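You operate a simulated robot arm through the tools that you are given. There is no shell and no other tool. Be economical: measure what you need, move in short steps, check, and stop when the job is done.

You are at the controls of a simulated robot arm. One attempt, no reset.

## Task
Clamp the pink corded puck in the ring jig, plug it in and press its bellows button 3 times.
Fine: slider to TIGHT, pink plug in the pink socket; the display ends on BREATHS 3.

It is judged by the outcome, as a careful person would: the job done as asked, and still so three seconds after it is handed in. It fails if anything else is knocked over, pushed out of place, dropped, spilled or broken.

## Robot
A 6-joint arm with a three-finger gripper, fixed in place. Base frame: the origin is at the foot of the arm, x ahead of it, y to its left, z up. Lengths are in m, angles in rad, forces in N, time in s.
Its first joint turns from -2.897 to 2.897 rad. Payload 4.89 kg.
The TCP is the grasp point between the finger pads, 0.03 m short of the fingertips. In the tool frame z runs along the fingers and y along their closing line. Largest opening 0.164 m; the body of the gripper starts 0.125 m behind the TCP.
Orientation is told as [roll, pitch, yaw] about the base's x, y, z axes, in that order, counted from this pose: with the fingers straight down and closing along the base's y, the tool's x points along the base's -x, its y along +y and its z along -z.

## Interface
- The arm moves only by the tool servo_tool. Its argument "steps" is a list of rows, each a list of 7 numbers: the turn, a rotation vector about the tool's x, y, z in rad, then the shift along the tool's x, y, z in cm, then the opening, from 0 (shut) to 1 (fully open). In form: [[wx, wy, wz, x, y, z, gripper], ...]. A call has 1 to 8 rows; each row is the pose to reach, as a shift and turn from the pose commanded when the call began, along the tool's axes at that moment. Rows are played at 5 a second. More than 0.05 m and 0.15 rad between two rows, or a gripper value outside its range, and nothing of the call is played. A pose out of reach is approached as far as the arm can. The call stops where the force on the tool passes 40 N (or 10 N more than at its start, if that is more) or the arm is blocked; 0.2 s more then pass. The fingers move at their own pace (about 0.108 m/s each) and stop on an object; they squeeze with about 40 N. The grip force told is the motor's: it shows also when the fingers shut on nothing. Time passes only in rows, and 0.2 s behind the last, so rows that repeat a pose let the fingers close. The reply holds the time, the measured pose of the TCP, the force on the tool along the base axes, the opening and the grip force, in the units named above and with some noise, with the torque about the TCP (base axes, N m) and any sound that the robot's microphone picked up, and new pictures: "show" is both (left out), scene, wrist or none.
- Cameras (640 x 400 px; columns grow to the right, rows downward): "scene" is fixed at [0.2236, 0.4924, 1.4544]; the picture's right is [-0.45, -0.89, 0.00], its down [-0.40, 0.21, -0.89] and it looks along [0.79, -0.41, -0.45] (base axes); focal length 329 px, centre (320, 200). "wrist" rides on the gripper at [0.076, -0.002, -0.152] in the tool frame; the picture's right is [0.02, 1.00, 0.00], its down [-0.88, 0.02, -0.47] and it looks along [-0.47, 0.01, 0.88] (tool axes); focal length 247 px, centre (320, 200).
- lift_body(by): slides the trunk up (or, below 0, down) by that many m; the arm rides with it, the base frame stays. It gives what a move gives, with no picture.
- locate(camera, pixels): for up to 12 pixels [column, row] of the newest picture of that camera ("zoom" is the newest enlarged one), the place [x, y, z] in the base frame of the surface seen there, good to about 0.002 m, but the place of the scene camera against the robot may be out by one fixed shift of up to 0.025 m in any direction. It takes no simulated time.
- zoom(camera, box): a new picture of the part [left, top, right, bottom] of that camera's present view, enlarged. It takes no simulated time.
- finish_job(): hands the job in; it is judged then, once.

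Work in short steps. Measure before you move; look again where a grasp or a placing could have gone wrong, and mend it. You have 80 turns and 200 pictures in all, those below and enlarged ones among them. Open the gripper and draw the arm clear of the work before you hand the job in, unless the task says otherwise; then end with one line.

The tools are called after "Request:" by a JSON object that holds its "method" and its "body". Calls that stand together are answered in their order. servo_tool: Moves the arm, as the interface text tells. Its arguments: {"type":"object","properties":{"steps":{"type":"array","items":{"type":"array","items":{"type":"number"}}},"show":{"type":"string","enum":["both","scene","wrist","none"]}},"required":["steps"]} The other tools are called the same way: lift_body (by) slides the trunk up or down; locate (camera, pixels) gives the place of the surface under pixels of a picture; zoom (camera, box) takes an enlarged picture of a part of a camera's view; finish_job () hands the job in.

At the start:

```text
clock: 0.0
tool_pos: [0.5461, 0.2964, 1.2502]
tcp_rot: [-0.001, 0.0, 0.0]
ft_force: [0.7, 0.1, 0.3]
ft_torque: [0.01, -0.01, -0.02]
gripper_width: 0.164
gripper_force: 0.1
trunk travel left (down, up): [-0.175, 0.215]
```

scene: 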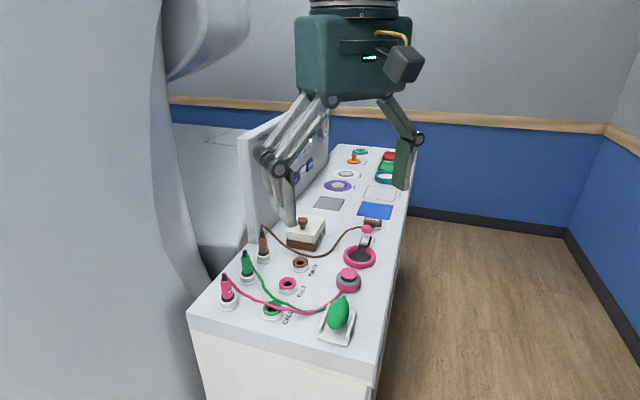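
wrist: 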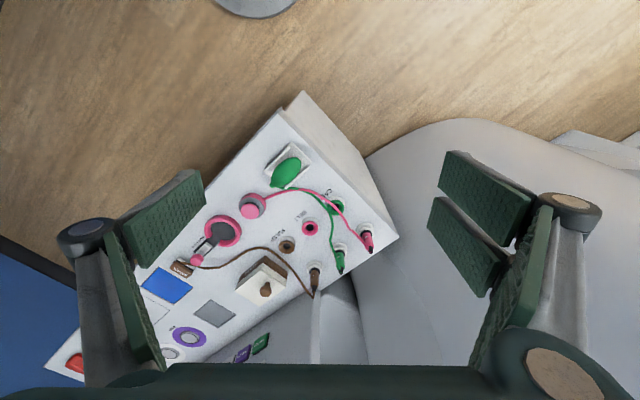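

The scene shows the pink puck near (348,280), the ring jig near (360,257) and pink plug near (228,290). I zoom for detail.

Request:
{"method": "zoom", "body": {"camera": "scene", "box": [190, 200, 430, 350]}}

Request:
{"method": "zoom", "body": {"camera": "wrist", "box": [140, 130, 400, 290]}}

Request:
{"method": "zoom", "body": {"camera": "scene", "box": [240, 110, 430, 229]}}

```text
2.67 times, centred on (310, 275) of scene
```

zoom: 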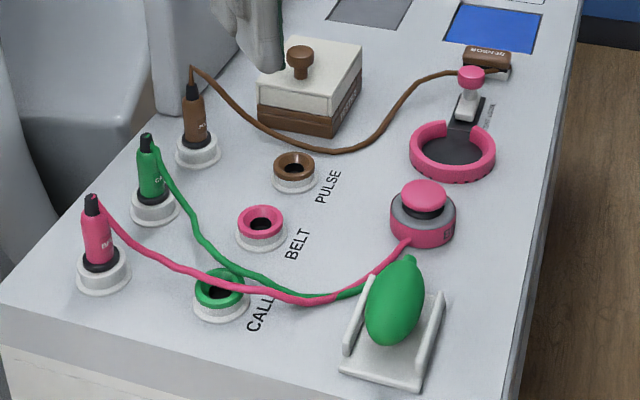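

```text
2.46 times, centred on (270, 210) of wrist
```

zoom: 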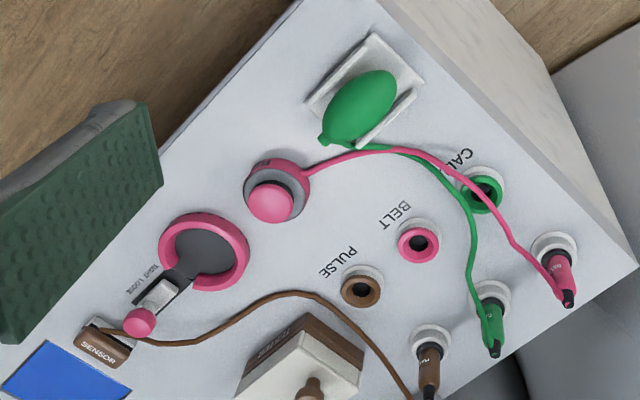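

```text
3.36 times, centred on (335, 170) of scene
```

zoom: 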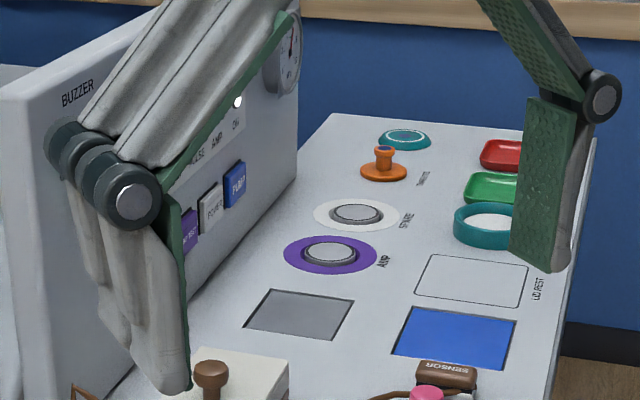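

Measuring the main places with the wrist camera (accurate) and the scene camera, to find the scene offset.

Request:
{"method": "locate", "body": {"camera": "wrist", "pixels": [[249.7, 212.5], [223.3, 233.6], [197, 261], [310.3, 228], [366, 232], [370, 251], [365, 228], [235, 219], [223, 217], [287, 246], [300, 270], [205, 245]]}}

Request:
{"method": "locate", "body": {"camera": "scene", "pixels": [[348.5, 272], [359, 260], [366, 229], [288, 283], [226, 290], [224, 275]]}}

```text
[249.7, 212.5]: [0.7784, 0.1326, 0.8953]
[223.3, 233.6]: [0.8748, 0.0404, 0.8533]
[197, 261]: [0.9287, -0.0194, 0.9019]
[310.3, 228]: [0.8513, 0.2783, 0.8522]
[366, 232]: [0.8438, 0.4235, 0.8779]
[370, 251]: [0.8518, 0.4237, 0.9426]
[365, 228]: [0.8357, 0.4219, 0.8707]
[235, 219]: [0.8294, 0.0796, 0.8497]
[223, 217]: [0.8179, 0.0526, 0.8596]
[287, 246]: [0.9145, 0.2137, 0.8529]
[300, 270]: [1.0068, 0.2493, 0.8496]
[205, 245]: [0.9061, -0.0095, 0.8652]
```

```text
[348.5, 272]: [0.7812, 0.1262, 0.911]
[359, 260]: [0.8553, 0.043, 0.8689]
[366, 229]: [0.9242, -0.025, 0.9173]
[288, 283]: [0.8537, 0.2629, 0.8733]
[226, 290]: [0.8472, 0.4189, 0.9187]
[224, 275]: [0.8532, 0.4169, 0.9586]
```

Scene offset is about +0.016 z, -0.006 y. The ring, slider and puck lie along a line at about 45°. I move to a view above the ring to read the labels.

Request:
{"method": "servo_tool", "body": {"steps": [[0, 0, 0, -3.05, -3.07, 2.12, 1], [0, 0, 0, -6.1, -6.15, 4.25, 1], [0, 0, 0, -9.15, -9.2, 6.4, 1], [0, 0, 0, -12.2, -12.3, 8.5, 1], [0, 0, 0, -15.25, -15.4, 10.6, 1], [0, 0, 0, -18.3, -18.45, 12.75, 1], [0, 0, 0, -21.35, -21.5, 14.9, 1], [0, 0, 0, -24.4, -24.6, 17, 1]]}}

```text
clock: 1.8
tool_pos: [0.7889, 0.0521, 1.0836]
tcp_rot: [-0.001, -0.001, 0.002]
ft_force: [-1.5, -0.2, 0.8]
ft_torque: [-0.12, -0.25, -0.02]
gripper_width: 0.1637
gripper_force: 0.1
trunk travel left (down, up): [-0.175, 0.215]
```

scene: 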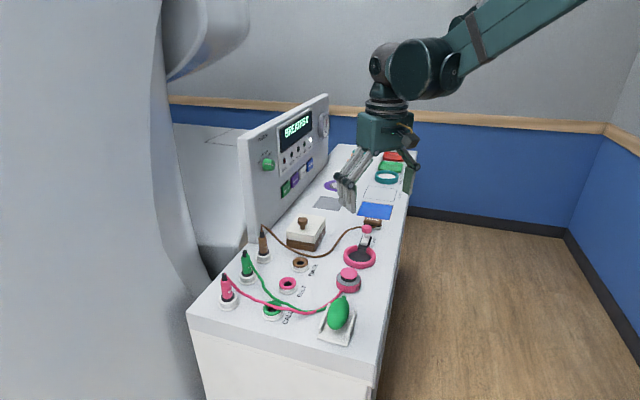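
wrist: 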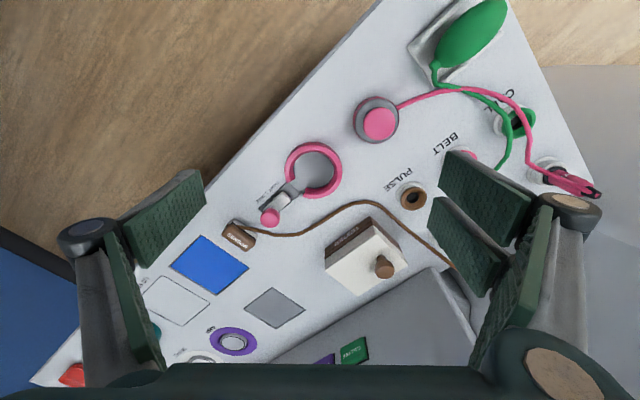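

The view is now closer; I zoom on ring/slider/puck and the panel.

Request:
{"method": "zoom", "body": {"camera": "wrist", "box": [230, 80, 430, 240]}}

Request:
{"method": "zoom", "body": {"camera": "scene", "box": [240, 90, 340, 210]}}

Request:
{"method": "zoom", "body": {"camera": "scene", "box": [310, 215, 410, 305]}}

Request:
{"method": "locate", "body": {"camera": "wrist", "pixels": [[379, 124], [356, 118], [400, 135], [380, 98], [288, 159], [340, 165], [315, 143], [318, 196], [318, 168], [270, 216], [292, 188], [284, 198]]}}

```text
2.50 times, centred on (330, 160) of wrist
```

zoom: 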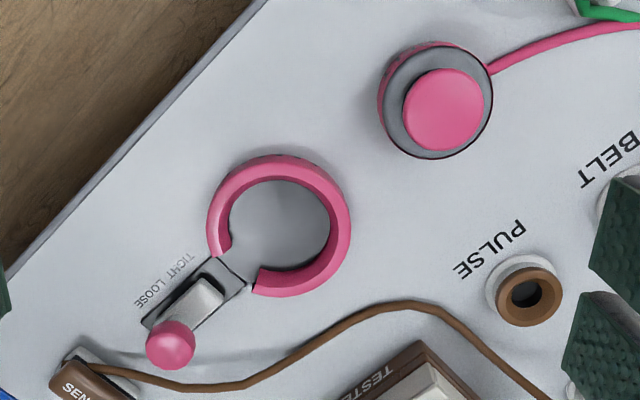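

```text
3.33 times, centred on (290, 150) of scene
```

zoom: 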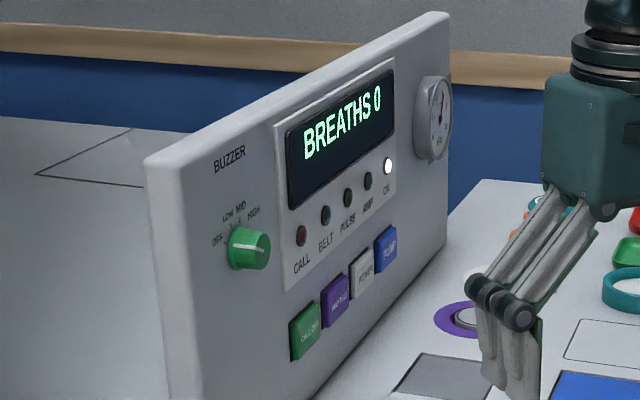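

```text
4.44 times, centred on (360, 260) of scene
```

zoom: 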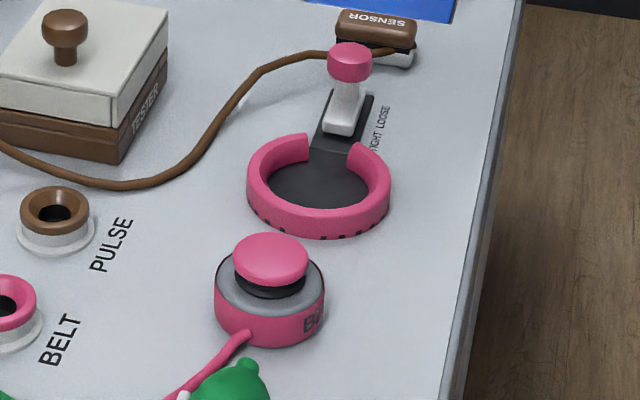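

```text
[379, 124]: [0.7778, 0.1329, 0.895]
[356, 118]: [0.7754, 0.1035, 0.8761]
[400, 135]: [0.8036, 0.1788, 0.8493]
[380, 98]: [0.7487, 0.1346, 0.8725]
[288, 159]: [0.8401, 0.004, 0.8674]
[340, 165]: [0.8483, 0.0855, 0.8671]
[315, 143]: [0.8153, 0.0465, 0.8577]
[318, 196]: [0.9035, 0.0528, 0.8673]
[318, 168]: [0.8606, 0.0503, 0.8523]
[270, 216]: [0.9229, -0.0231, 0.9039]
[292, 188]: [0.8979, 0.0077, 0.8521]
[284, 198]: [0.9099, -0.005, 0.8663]
```

TIGHT is toward the ring; the slider stands at LOOSE. I look closer at the ring (possible cord notch) and the cord's exit from the puck.

Request:
{"method": "zoom", "body": {"camera": "scene", "box": [330, 240, 380, 300]}}

Request:
{"method": "zoom", "body": {"camera": "wrist", "box": [255, 130, 355, 230]}}

Request:
{"method": "zoom", "body": {"camera": "wrist", "box": [340, 80, 420, 150]}}

```text
6.67 times, centred on (355, 270) of scene
```

zoom: 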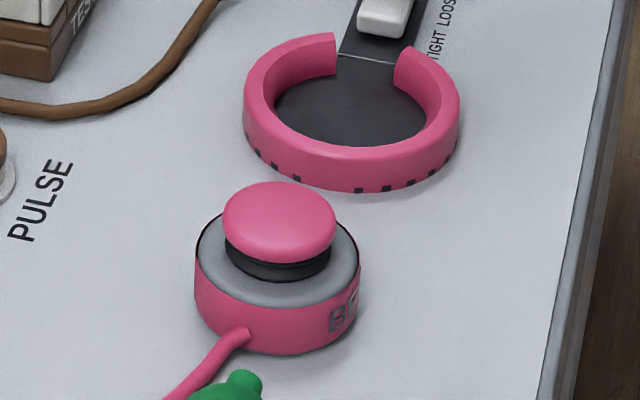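

```text
4.00 times, centred on (305, 180) of wrist
```

zoom: 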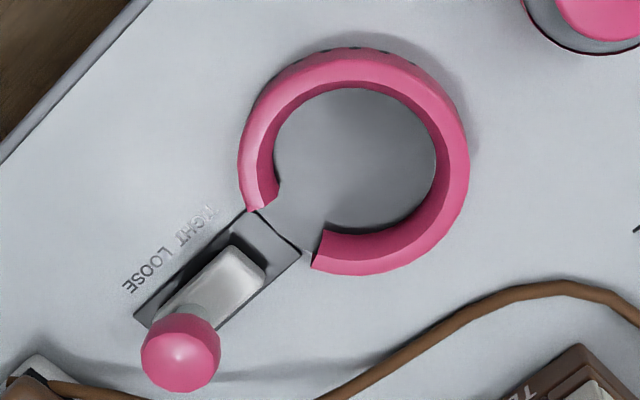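

```text
5.71 times, centred on (380, 115) of wrist
```

zoom: 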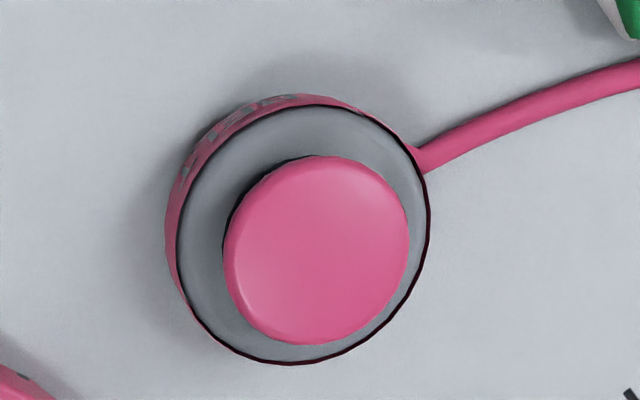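

Plan: plug in first (gives cord slack), then puck, then slider, then press. I measure the plug neighbours, grey bodies nearby, and panel for clearance.

Request:
{"method": "locate", "body": {"camera": "scene", "pixels": [[150, 200], [185, 320], [200, 150], [210, 230], [246, 268], [263, 245], [252, 225], [245, 150], [225, 279], [229, 296], [228, 304], [272, 310]]}}

Request:
{"method": "zoom", "body": {"camera": "scene", "box": [200, 240, 320, 330]}}

```text
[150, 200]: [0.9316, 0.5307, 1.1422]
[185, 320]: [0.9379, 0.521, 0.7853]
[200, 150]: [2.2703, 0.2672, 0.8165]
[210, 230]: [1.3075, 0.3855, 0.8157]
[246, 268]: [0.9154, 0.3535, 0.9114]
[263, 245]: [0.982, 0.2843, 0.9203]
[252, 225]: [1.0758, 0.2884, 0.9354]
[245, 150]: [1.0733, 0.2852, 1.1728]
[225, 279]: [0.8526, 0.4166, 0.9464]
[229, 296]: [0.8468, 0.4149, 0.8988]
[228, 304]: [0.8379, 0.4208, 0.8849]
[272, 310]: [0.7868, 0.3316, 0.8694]
```

```text
4.44 times, centred on (260, 285) of scene
```

zoom: 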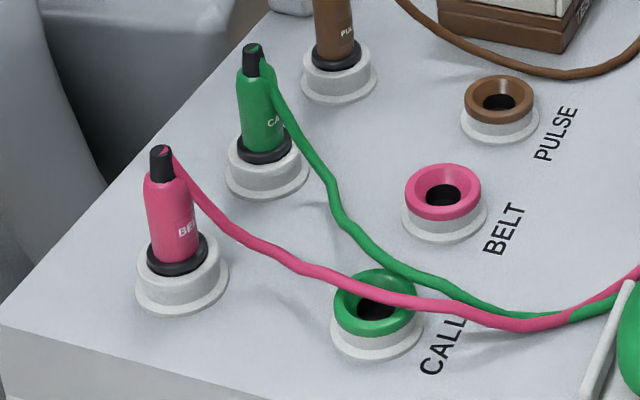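

A grey body stands near the plug, so I measure its extents.

Request:
{"method": "locate", "body": {"camera": "scene", "pixels": [[100, 100], [20, 200], [160, 100], [175, 250], [120, 350], [190, 380], [225, 50], [170, 75], [165, 180], [60, 20]]}}

Request:
{"method": "locate", "body": {"camera": "wrist", "pixels": [[610, 100], [610, 160], [590, 120], [615, 300], [630, 200], [465, 155], [565, 178], [548, 165], [580, 75], [440, 300]]}}

```text
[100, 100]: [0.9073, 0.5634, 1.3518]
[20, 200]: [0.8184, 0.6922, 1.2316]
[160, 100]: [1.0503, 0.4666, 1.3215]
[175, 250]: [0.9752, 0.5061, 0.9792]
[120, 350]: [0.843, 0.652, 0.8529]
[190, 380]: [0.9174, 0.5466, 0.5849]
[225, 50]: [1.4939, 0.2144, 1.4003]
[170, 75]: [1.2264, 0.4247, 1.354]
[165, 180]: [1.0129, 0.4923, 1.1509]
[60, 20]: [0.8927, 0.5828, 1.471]
```

```text
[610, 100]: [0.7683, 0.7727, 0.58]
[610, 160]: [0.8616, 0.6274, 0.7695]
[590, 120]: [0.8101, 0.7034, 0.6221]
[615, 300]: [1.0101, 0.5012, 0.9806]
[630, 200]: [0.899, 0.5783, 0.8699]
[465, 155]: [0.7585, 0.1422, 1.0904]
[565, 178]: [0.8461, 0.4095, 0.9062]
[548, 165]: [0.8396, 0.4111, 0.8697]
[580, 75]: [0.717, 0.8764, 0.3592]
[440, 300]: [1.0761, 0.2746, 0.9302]
```

The housing wall is about 0.14 m beyond the plug along (0.7,0.7). I move above the pink plug with yaw ≈1.15 so the fingers close across the cord, and half-close the gripper.

Request:
{"method": "servo_tool", "body": {"steps": [[0, 0, -0.144, -0.8, 4.6, 0.6, 0.6], [0, 0, -0.288, -1.6, 9.2, 1.2, 0.5], [0, 0, -0.432, -2.4, 13.8, 1.9, 0.4], [0, 0, -0.576, -3.1, 18.4, 2.5, 0.4], [0, 0, -0.72, -3.9, 23, 3.1, 0.4], [0, 0, -0.864, -4.7, 27.6, 3.7, 0.4], [0, 0, -1.008, -5.5, 32.2, 4.3, 0.4], [0, 0, -1.15, -6.3, 36.8, 5, 0.4]]}}

```text
clock: 3.6
tool_pos: [0.8525, 0.4195, 1.0309]
tcp_rot: [0.0, 0.0, 1.151]
ft_force: [-0.6, -0.7, 0.9]
ft_torque: [0.29, -0.07, 0.01]
gripper_width: 0.0657
gripper_force: 0.0
trunk travel left (down, up): [-0.175, 0.215]
```

scene: 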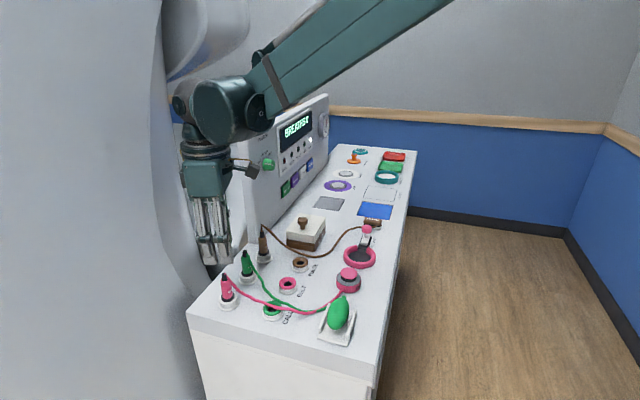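
wrist: 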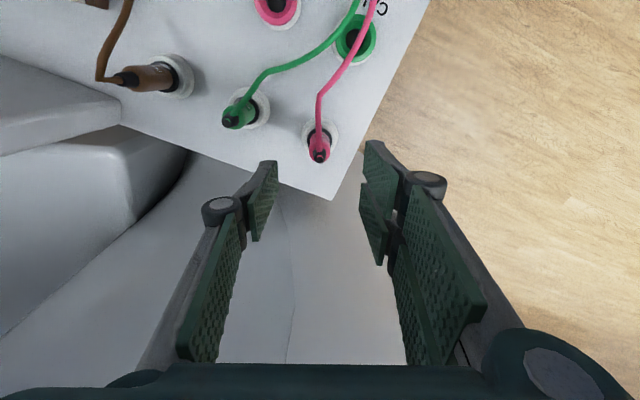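

The plug is centred near (318,150) between the fingers. I locate its top and body.

Request:
{"method": "locate", "body": {"camera": "wrist", "pixels": [[320, 154], [318, 143], [308, 140], [330, 140], [305, 130], [335, 132], [277, 8], [232, 115], [356, 42]]}}

Request:
{"method": "zoom", "body": {"camera": "wrist", "box": [240, 80, 400, 180]}}

Request:
{"method": "zoom", "body": {"camera": "wrist", "box": [230, 0, 400, 80]}}

```text
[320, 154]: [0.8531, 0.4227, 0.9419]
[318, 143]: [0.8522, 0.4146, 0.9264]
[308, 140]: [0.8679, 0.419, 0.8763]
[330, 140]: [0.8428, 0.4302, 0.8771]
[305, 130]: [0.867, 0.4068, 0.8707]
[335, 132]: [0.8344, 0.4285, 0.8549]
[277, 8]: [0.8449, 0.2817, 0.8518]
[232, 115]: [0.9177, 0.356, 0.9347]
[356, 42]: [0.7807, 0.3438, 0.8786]
```

```text
4.00 times, centred on (320, 130) of wrist
```

zoom: 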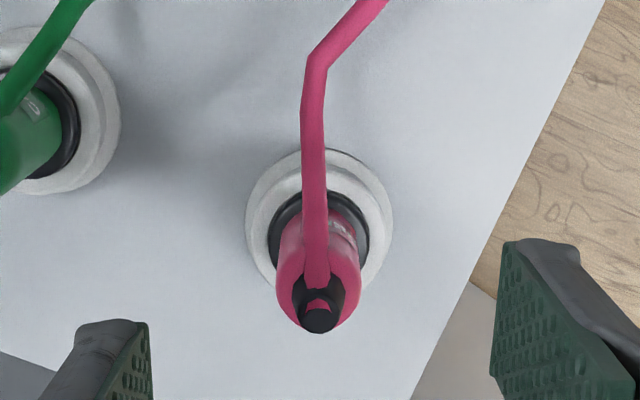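

```text
3.76 times, centred on (315, 40) of wrist
```

zoom: 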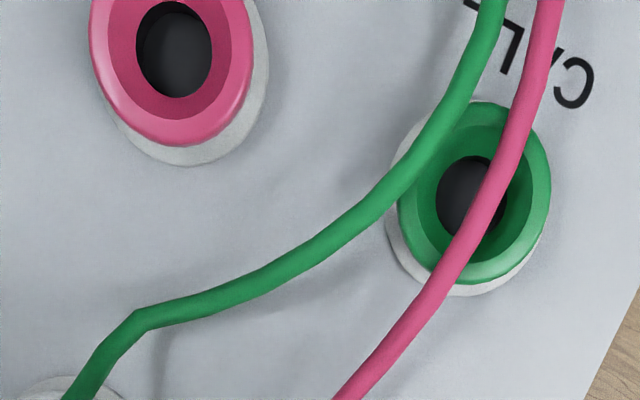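

Plug axis ≈ (0.854, 0.424), near vertical, top at 0.942. I descend 12 cm with a small correction; the fingertips stay above the collar.

Request:
{"method": "servo_tool", "body": {"steps": [[0, 0, 0, -0.4, 0.05, 4, 0.4], [0, 0, 0, -0.4, 0.05, 8, 0.4], [0, 0, 0, -0.4, 0.05, 12, 0.4]]}}

```text
clock: 4.4
tool_pos: [0.8524, 0.4224, 0.9092]
tcp_rot: [0.001, -0.001, 1.152]
ft_force: [-0.2, -0.6, 1.6]
ft_torque: [0.08, -0.15, -0.02]
gripper_width: 0.0656
gripper_force: 0.0
trunk travel left (down, up): [-0.175, 0.215]
```

scene: 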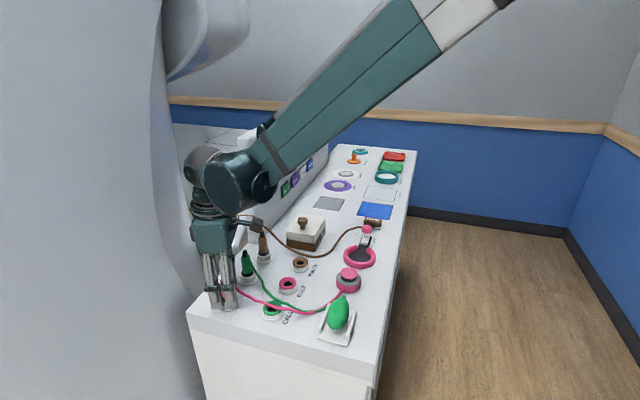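
wrist: 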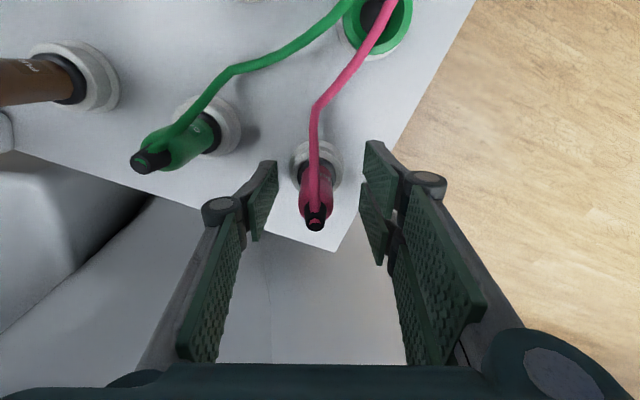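

The plug sits between the pads with the cord free; I close the gripper.

Request:
{"method": "servo_tool", "body": {"steps": [[0, 0, 0, 0, 0, 0, 0.2], [0, 0, 0, 0, 0, 0, 0], [0, 0, 0, 0, 0, 0, 0], [0, 0, 0, 0, 0, 0, 0]], "show": "wrist"}}

```text
clock: 5.4
tool_pos: [0.8516, 0.4228, 0.9087]
tcp_rot: [0.001, 0.002, 1.149]
ft_force: [2.2, -4.1, -0.3]
ft_torque: [-0.17, -0.12, 0.0]
gripper_width: 0.0211
gripper_force: 39.9
trunk travel left (down, up): [-0.175, 0.215]
```

wrist: 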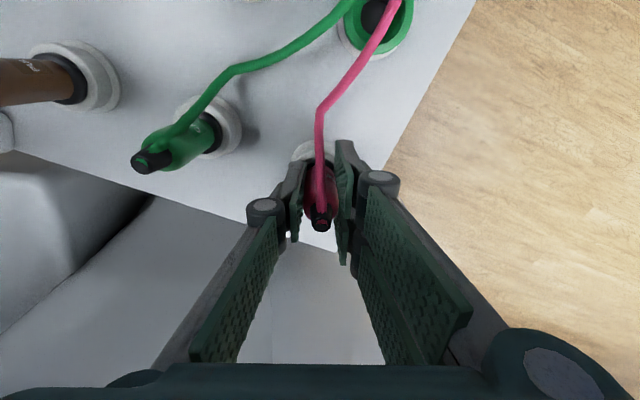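

Gripped at 21 mm. I lift straight up.

Request:
{"method": "servo_tool", "body": {"steps": [[0, 0, 0, 0, 0, -2, 0], [0, 0, 0, 0, 0, -4, 0], [0, 0, 0, 0, 0, -6, 0], [0, 0, 0, 0, 0, -6, 0]]}}

```text
clock: 6.4
tool_pos: [0.8527, 0.4207, 0.9675]
tcp_rot: [-0.002, 0.0, 1.15]
ft_force: [-0.2, -1.2, -0.2]
ft_torque: [0.0, -0.04, -0.03]
gripper_width: 0.0212
gripper_force: 39.9
trunk travel left (down, up): [-0.175, 0.215]
```

scene: 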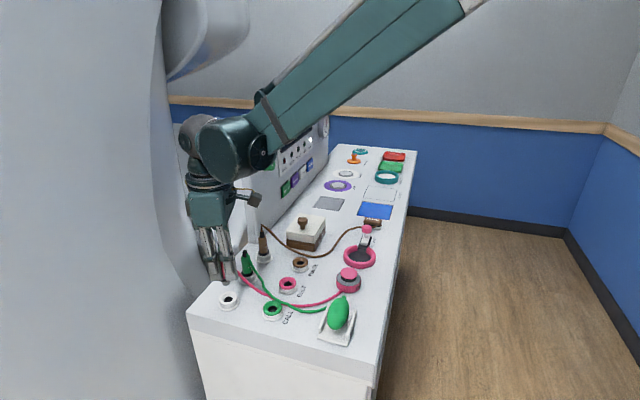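
wrist: 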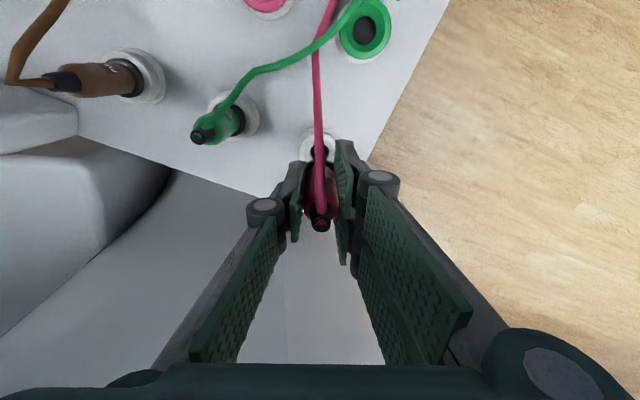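

The plug is out (TCP 0.9675). I carry it above the pink BELT socket at about (0.848,0.279), raised.

Request:
{"method": "servo_tool", "body": {"steps": [[0, 0, 0, 0, 0, -2, 0], [0, 0, 0, 3.3, -1.3, -2, 0], [0, 0, 0, 6.6, -2.6, -2, 0], [0, 0, 0, 9.9, -4, -2, 0], [0, 0, 0, 13.1, -5.3, -2, 0], [0, 0, 0, 13.1, -5.3, -2, 0]]}}

```text
clock: 7.8
tool_pos: [0.8481, 0.2793, 0.989]
tcp_rot: [0.001, 0.001, 1.15]
ft_force: [0.5, 0.2, 0.4]
ft_torque: [0.02, -0.01, 0.02]
gripper_width: 0.021
gripper_force: 40.0
trunk travel left (down, up): [-0.175, 0.215]
```

scene: 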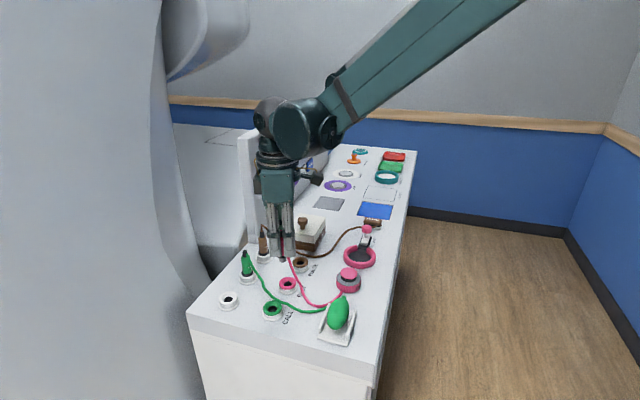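
wrist: 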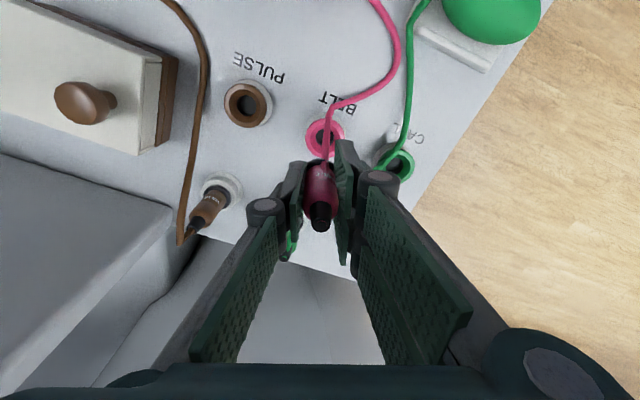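

Request:
{"method": "zoom", "body": {"camera": "wrist", "box": [280, 90, 380, 240]}}

Request:
{"method": "zoom", "body": {"camera": "scene", "box": [250, 240, 330, 320]}}

```text
2.67 times, centred on (330, 165) of wrist
```

zoom: 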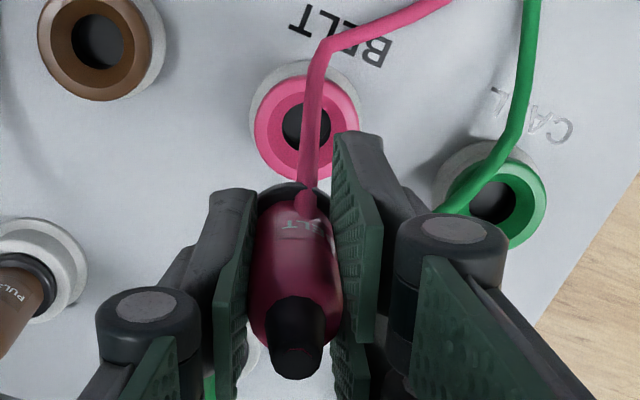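

```text
5.00 times, centred on (290, 280) of scene
```

zoom: 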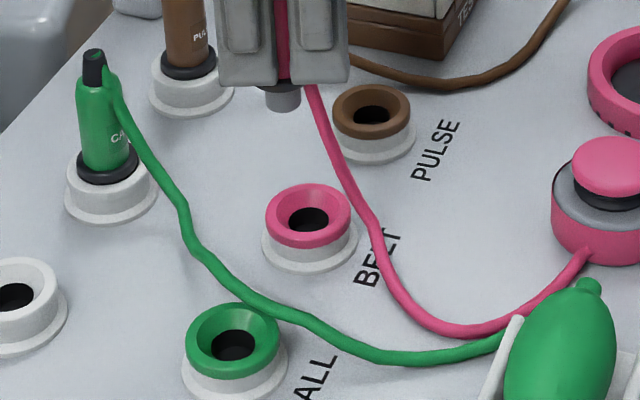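

I locate points on the socket rim to get its centre.

Request:
{"method": "locate", "body": {"camera": "wrist", "pixels": [[319, 121.5], [308.5, 136.8], [342.3, 136.8], [309, 148], [312, 125], [338, 125]]}}

Request:
{"method": "locate", "body": {"camera": "zoom", "pixels": [[308, 189], [308, 242], [270, 213], [346, 210], [280, 229], [335, 195], [308, 218], [283, 105]]}}

```text
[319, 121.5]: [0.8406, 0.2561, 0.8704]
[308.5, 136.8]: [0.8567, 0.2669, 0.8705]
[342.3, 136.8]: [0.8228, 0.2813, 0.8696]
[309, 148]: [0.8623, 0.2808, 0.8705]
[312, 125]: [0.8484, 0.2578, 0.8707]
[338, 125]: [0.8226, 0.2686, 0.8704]
```

```text
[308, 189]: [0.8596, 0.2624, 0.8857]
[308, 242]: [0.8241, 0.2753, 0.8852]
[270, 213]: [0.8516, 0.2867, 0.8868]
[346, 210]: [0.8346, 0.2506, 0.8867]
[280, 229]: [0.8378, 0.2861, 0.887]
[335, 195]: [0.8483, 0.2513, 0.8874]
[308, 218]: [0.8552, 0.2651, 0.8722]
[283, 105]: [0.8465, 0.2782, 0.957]
```

Socket centre ≈ (0.842,0.2755), rim z 0.870; the pin tip is ~5 cm below the TCP. I shift over and go down to leave ~1.5 cm gap, then check.

Request:
{"method": "servo_tool", "body": {"steps": [[0, 0, 0, 0.85, 0.44, 0, 0], [0, 0, 0, 0.85, 0.44, 2.5, 0], [0, 0, 0, 0.85, 0.44, 4.8, 0], [0, 0, 0, 0.85, 0.44, 4.8, 0]]}}

Request:
{"method": "zoom", "body": {"camera": "scene", "box": [260, 250, 320, 310]}}

Request:
{"method": "zoom", "body": {"camera": "wrist", "box": [280, 110, 360, 190]}}

```text
clock: 8.8
tool_pos: [0.8412, 0.2743, 0.9418]
tcp_rot: [0.001, -0.001, 1.149]
ft_force: [0.8, 0.4, -1.0]
ft_torque: [-0.01, 0.04, 0.02]
gripper_width: 0.0212
gripper_force: 40.1
trunk travel left (down, up): [-0.175, 0.215]
```

scene: 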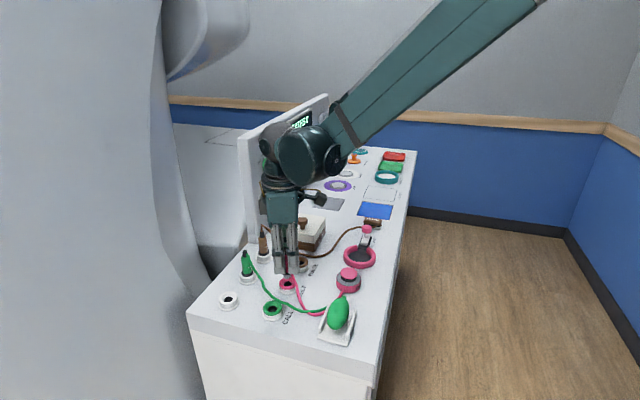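
wrist: 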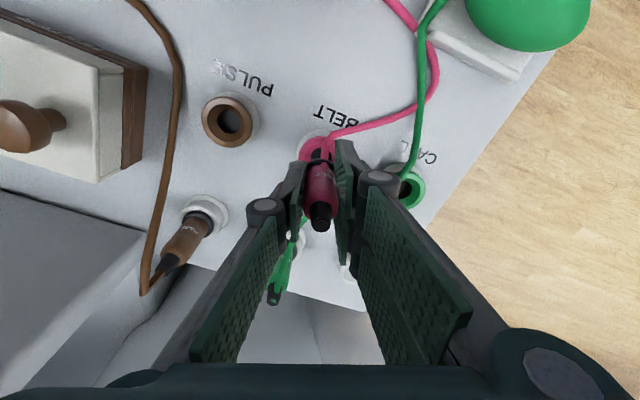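

```text
6.67 times, centred on (290, 280) of scene
```

zoom: 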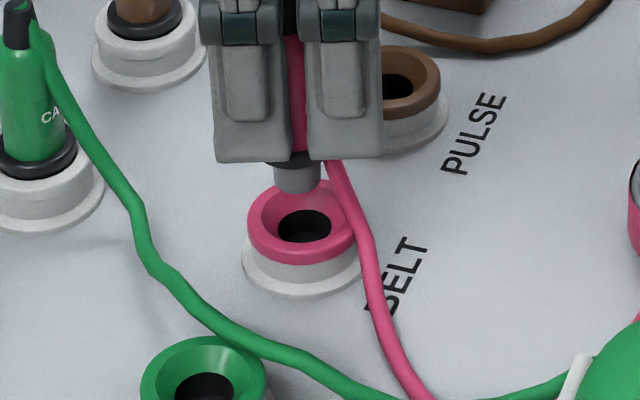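

```text
5.00 times, centred on (320, 150) of wrist
```

zoom: 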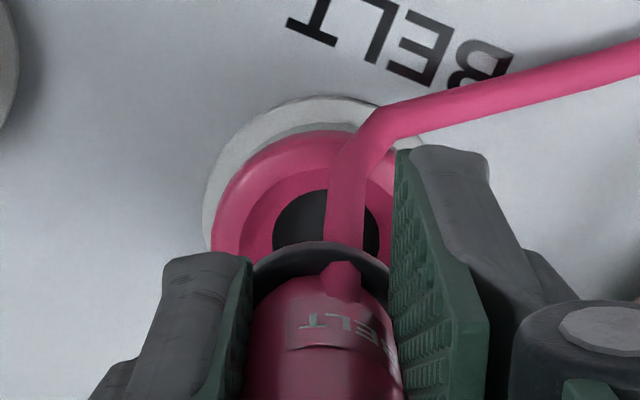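

Pin is ~2 mm off along tool x and ~1 mm along tool y. I correct and insert, watching the force.

Request:
{"method": "servo_tool", "body": {"steps": [[0, 0, 0, 0.2, 0.1, 0, 0], [0, 0, 0, 0.2, 0.1, 1, 0], [0, 0, 0, 0.2, 0.1, 1.7, 0], [0, 0, 0, 0.2, 0.1, 2.2, 0], [0, 0, 0, 0.2, 0.1, 2.7, 0], [0, 0, 0, 0.2, 0.1, 3.1, 0]]}}

Request:
{"method": "zoom", "body": {"camera": "scene", "box": [260, 250, 320, 310]}}

```text
clock: 10.2
tool_pos: [0.8391, 0.2735, 0.9116]
tcp_rot: [0.001, 0.0, 1.15]
ft_force: [0.4, -0.3, -1.1]
ft_torque: [-0.01, 0.0, 0.0]
gripper_width: 0.0208
gripper_force: 40.0
trunk travel left (down, up): [-0.175, 0.215]
```

scene: 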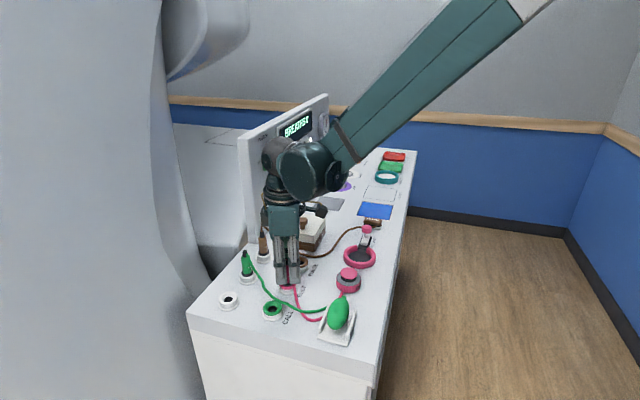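
wrist: 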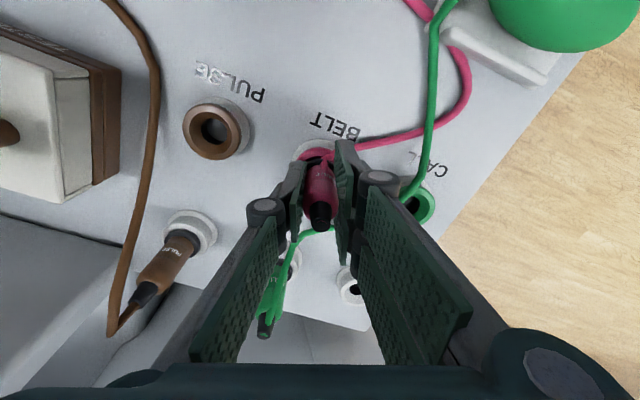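

```text
6.67 times, centred on (290, 280) of scene
```

zoom: 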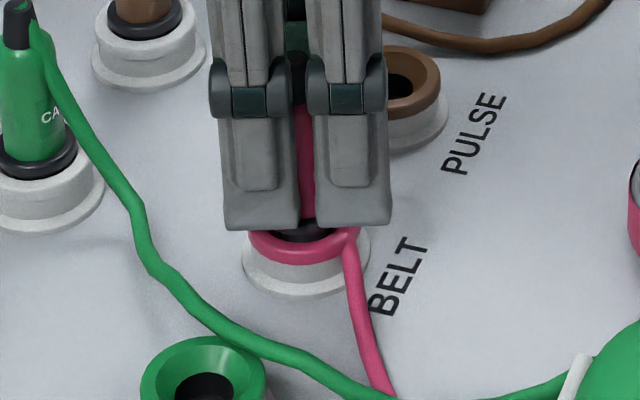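

The pin enters without force. I push on until seated.

Request:
{"method": "servo_tool", "body": {"steps": [[0, 0, 0, 0, 0, 0.3, 0], [0, 0, 0, 0, 0, 0.6, 0], [0, 0, 0, 0, 0, 0.9, 0], [0, 0, 0, 0, 0, 1.2, 0]]}}

Request:
{"method": "zoom", "body": {"camera": "scene", "box": [250, 90, 340, 180]}}

Request:
{"method": "zoom", "body": {"camera": "scene", "box": [260, 250, 320, 310]}}

```text
clock: 10.9
tool_pos: [0.8391, 0.274, 0.9063]
tcp_rot: [0.0, 0.001, 1.153]
ft_force: [-2.3, -1.3, 21.7]
ft_torque: [0.02, 0.07, 0.05]
gripper_width: 0.0212
gripper_force: 39.8
trunk travel left (down, up): [-0.175, 0.215]
stopped in row 3: the force on the tool passed its limit at 55 N (the readings are from after the stop); the commanded pose is now the measured one
```

scene: 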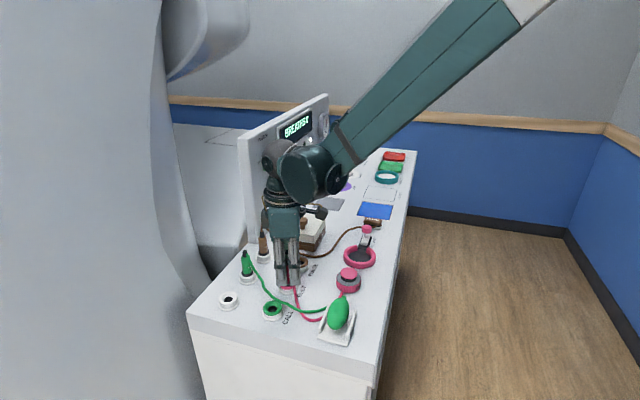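
wrist: 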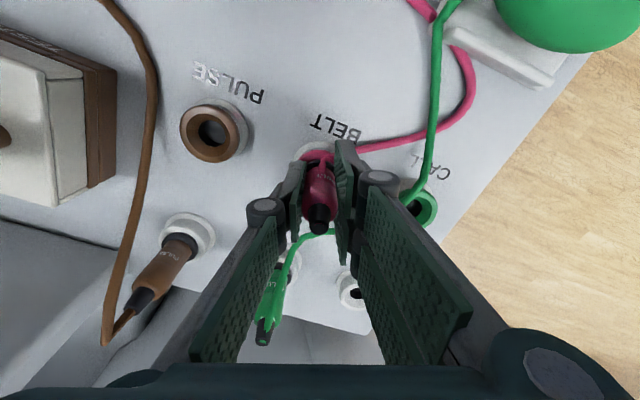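

```text
4.44 times, centred on (295, 135) of scene
```

zoom: 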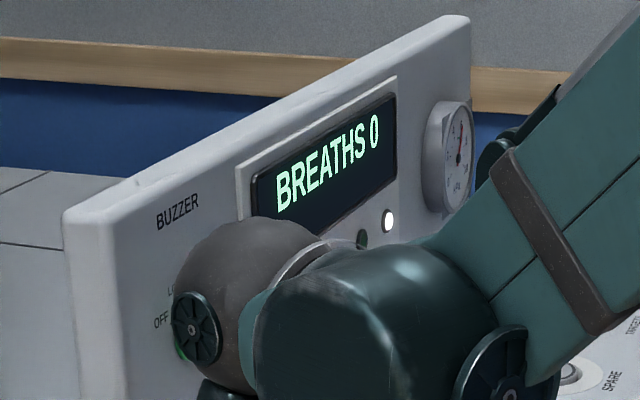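

```text
6.67 times, centred on (290, 280) of scene
```

zoom: 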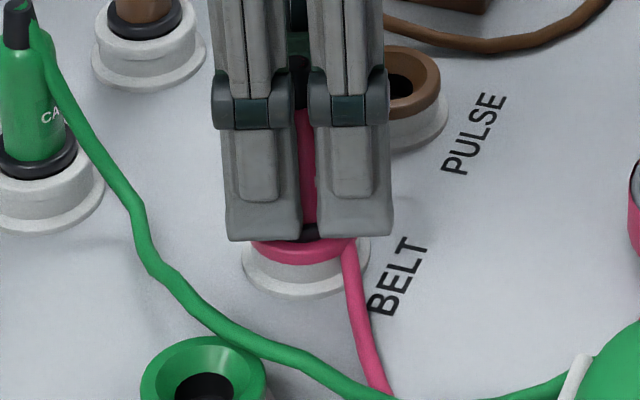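

Seated (55 N spike at 0.906). I release and go straight up.

Request:
{"method": "servo_tool", "body": {"steps": [[0, 0, 0, 0, 0, -0.1, 0.25], [0, 0, 0, 0, 0, -0.1, 0.35], [0, 0, 0, 0, 0, -4, 0.35], [0, 0, 0, 0, 0, -8, 0.35], [0, 0, 0, 0, 0, -12, 0.35]]}}

Request:
{"method": "zoom", "body": {"camera": "scene", "box": [240, 220, 400, 320]}}

```text
clock: 12.2
tool_pos: [0.8385, 0.2737, 1.0243]
tcp_rot: [0.001, 0.002, 1.151]
ft_force: [1.0, 0.3, 0.4]
ft_torque: [-0.07, 0.13, 0.01]
gripper_width: 0.0574
gripper_force: 0.1
trunk travel left (down, up): [-0.175, 0.215]
```

scene: 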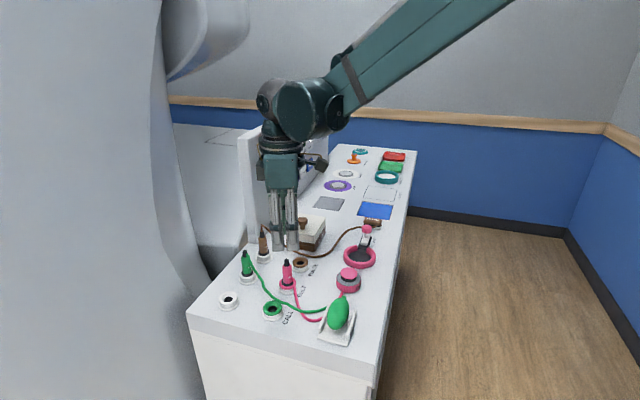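
wrist: 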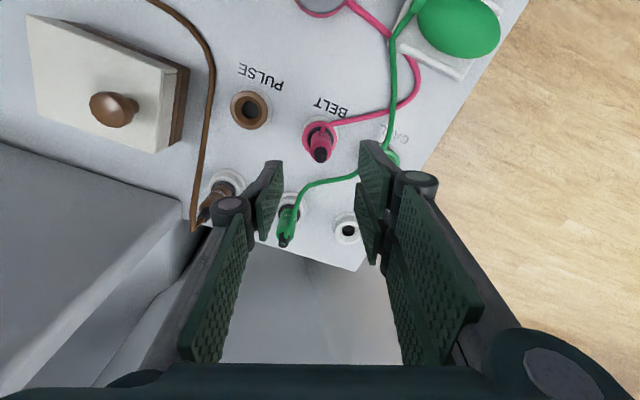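

```text
4.00 times, centred on (320, 270) of scene
```

zoom: 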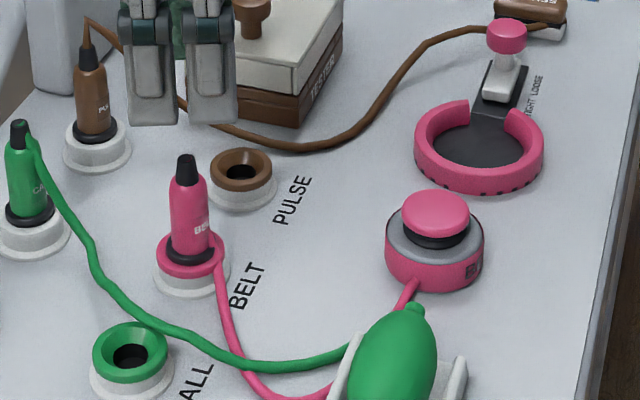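

The plug stands properly in the pink socket. Now I go above the puck, turning the yaw to about −0.785 so the fingers close across the slider axis and clear of the cord.

Request:
{"method": "servo_tool", "body": {"steps": [[0, 0, 0.138, 2.2, 0, -0.5, 0.4], [0, 0, 0.276, 4.4, -0.1, -0.5, 0.5], [0, 0, 0.414, 6.6, -0.1, -0.5, 0.6], [0, 0, 0.552, 8.8, -0.1, -0.5, 0.6], [0, 0, 0.69, 11, -0.2, -0.5, 0.6], [0, 0, 0.828, 13.2, -0.2, -0.5, 0.6], [0, 0, 0.968, 15.2, -0.2, -0.5, 0.6]], "show": "none"}}

Request:
{"method": "servo_tool", "body": {"steps": [[0, 0, 0.138, 0, 0, 0, 0.6], [0, 0, 0.276, 0, 0, 0, 0.6], [0, 0, 0.414, 0, 0, 0, 0.6], [0, 0, 0.552, 0, 0, 0, 0.6], [0, 0, 0.69, 0, 0, 0, 0.6], [0, 0, 0.828, 0, 0, 0, 0.6], [0, 0, 0.968, 0, 0, 0, 0.6]]}}

Request:
{"method": "zoom", "body": {"camera": "wrist", "box": [200, 20, 440, 170]}}

Request:
{"method": "zoom", "body": {"camera": "scene", "box": [240, 90, 340, 210]}}

```text
clock: 13.8
tool_pos: [0.7796, 0.1343, 1.0291]
tcp_rot: [0.0, 0.0, 0.182]
ft_force: [0.1, 0.9, 0.2]
ft_torque: [-0.08, 0.02, 0.02]
gripper_width: 0.0985
gripper_force: 0.0
trunk travel left (down, up): [-0.175, 0.215]
```

```text
clock: 15.3
tool_pos: [0.7792, 0.133, 1.0296]
tcp_rot: [0.0, 0.001, -0.788]
ft_force: [0.3, -0.6, -0.4]
ft_torque: [0.01, 0.01, 0.01]
gripper_width: 0.0986
gripper_force: 0.1
trunk travel left (down, up): [-0.175, 0.215]
```

scene: 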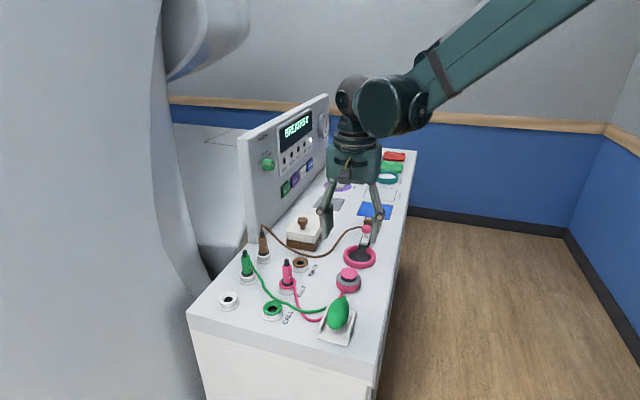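
wrist: 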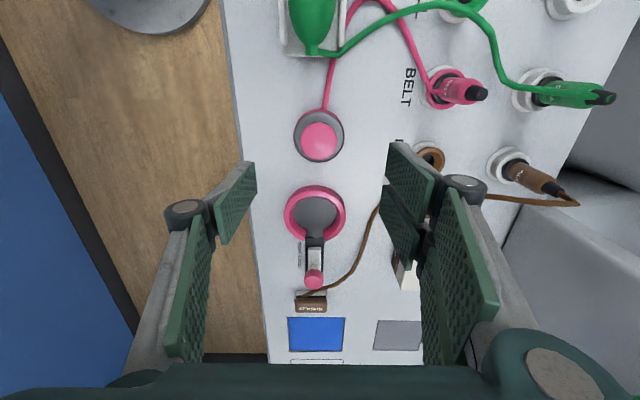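

```text
2.67 times, centred on (320, 95) of wrist
```

zoom: 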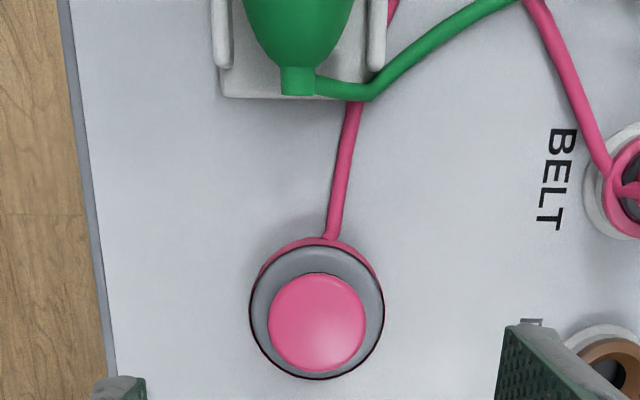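

```text
3.33 times, centred on (290, 150) of scene
```

zoom: 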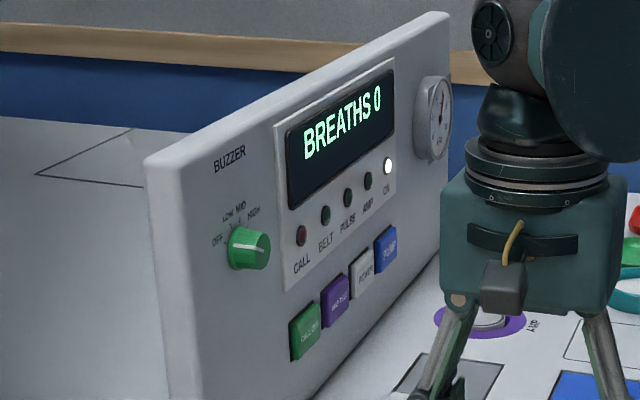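

Axis of the slider now lies along the picture's vertical. I measure the puck rim and zoom on the ring.

Request:
{"method": "locate", "body": {"camera": "wrist", "pixels": [[295.5, 137.4], [342.3, 137.4], [318.9, 160], [318.9, 115], [320, 135], [318, 123]]}}

Request:
{"method": "zoom", "body": {"camera": "wrist", "box": [270, 170, 370, 300]}}

```text
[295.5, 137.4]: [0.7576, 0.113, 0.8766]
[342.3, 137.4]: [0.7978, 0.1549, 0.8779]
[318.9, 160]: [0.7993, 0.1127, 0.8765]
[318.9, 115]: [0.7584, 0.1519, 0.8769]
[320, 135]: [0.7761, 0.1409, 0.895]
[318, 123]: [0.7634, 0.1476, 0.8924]
```

```text
3.08 times, centred on (320, 235) of wrist
```

zoom: 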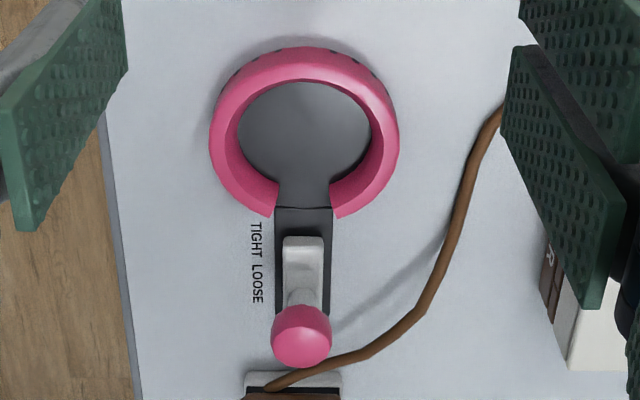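

Puck centre (0.778,0.133), radius 0.029. Now the ring's points.

Request:
{"method": "locate", "body": {"camera": "wrist", "pixels": [[294.5, 213], [335.7, 213], [290, 213], [340, 213], [285, 213], [344.7, 213], [315, 190], [315, 196], [299, 235], [330, 235], [313.4, 209], [314, 280]]}}

```text
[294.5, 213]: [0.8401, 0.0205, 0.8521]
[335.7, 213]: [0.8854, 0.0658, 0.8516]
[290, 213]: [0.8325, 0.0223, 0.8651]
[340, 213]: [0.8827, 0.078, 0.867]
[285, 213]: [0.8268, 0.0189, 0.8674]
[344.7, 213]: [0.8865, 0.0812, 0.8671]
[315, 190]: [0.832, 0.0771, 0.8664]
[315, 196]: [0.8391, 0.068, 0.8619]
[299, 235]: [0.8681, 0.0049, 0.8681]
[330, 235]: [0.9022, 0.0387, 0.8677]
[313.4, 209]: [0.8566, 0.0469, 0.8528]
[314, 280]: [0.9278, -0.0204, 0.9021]
```

Ring centre ≈ (0.860,0.0465), rim z 0.867, floor 0.852. I lower to TCP z 0.898 so that only the puck's upper 9 mm is gripped, keeping the fingertips above the ring wall at placing.

Request:
{"method": "servo_tool", "body": {"steps": [[0, 0, 0, 0.05, -0.05, 4.5, 0.6], [0, 0, 0, 0.05, -0.05, 9, 0.6], [0, 0, 0, 0.05, -0.05, 13.1, 0.6], [0, 0, 0, 0.05, -0.05, 13.1, 0.45], [0, 0, 0, 0.05, -0.05, 13.1, 0.3], [0, 0, 0, 0.05, -0.05, 13.1, 0.3], [0, 0, 0, 0.05, -0.05, 13.1, 0.3]]}}

Request:
{"method": "zoom", "body": {"camera": "scene", "box": [310, 220, 410, 320]}}

```text
clock: 16.9
tool_pos: [0.7783, 0.1327, 0.8988]
tcp_rot: [0.0, 0.0, -0.785]
ft_force: [-0.7, 0.1, 0.4]
ft_torque: [-0.04, 0.07, -0.06]
gripper_width: 0.0615
gripper_force: 40.2
trunk travel left (down, up): [-0.175, 0.215]
```

scene: 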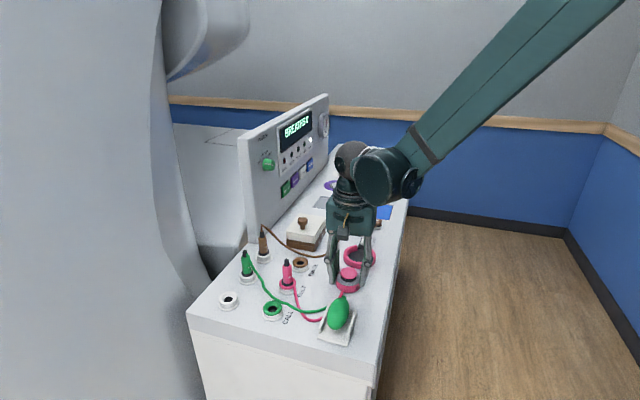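
wrist: 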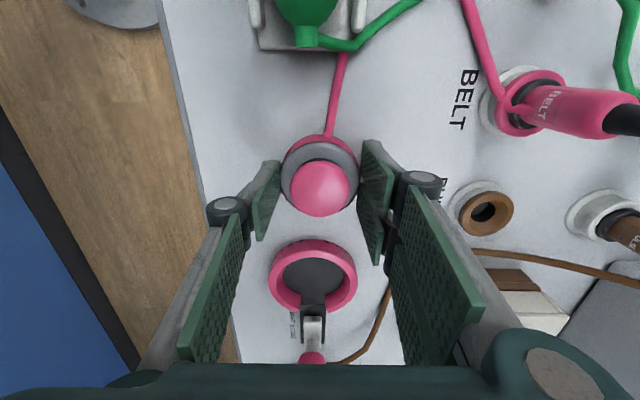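

```text
4.00 times, centred on (360, 270) of scene
```

zoom: 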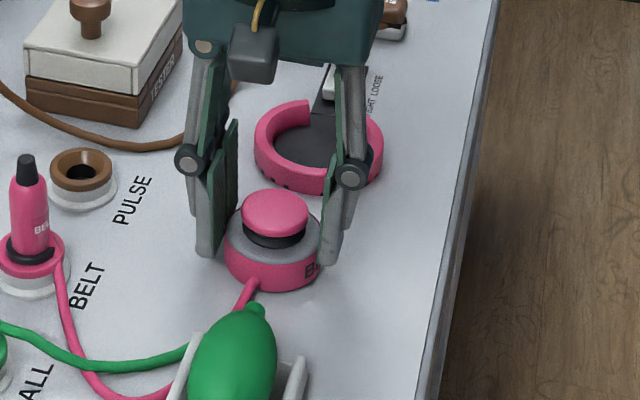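

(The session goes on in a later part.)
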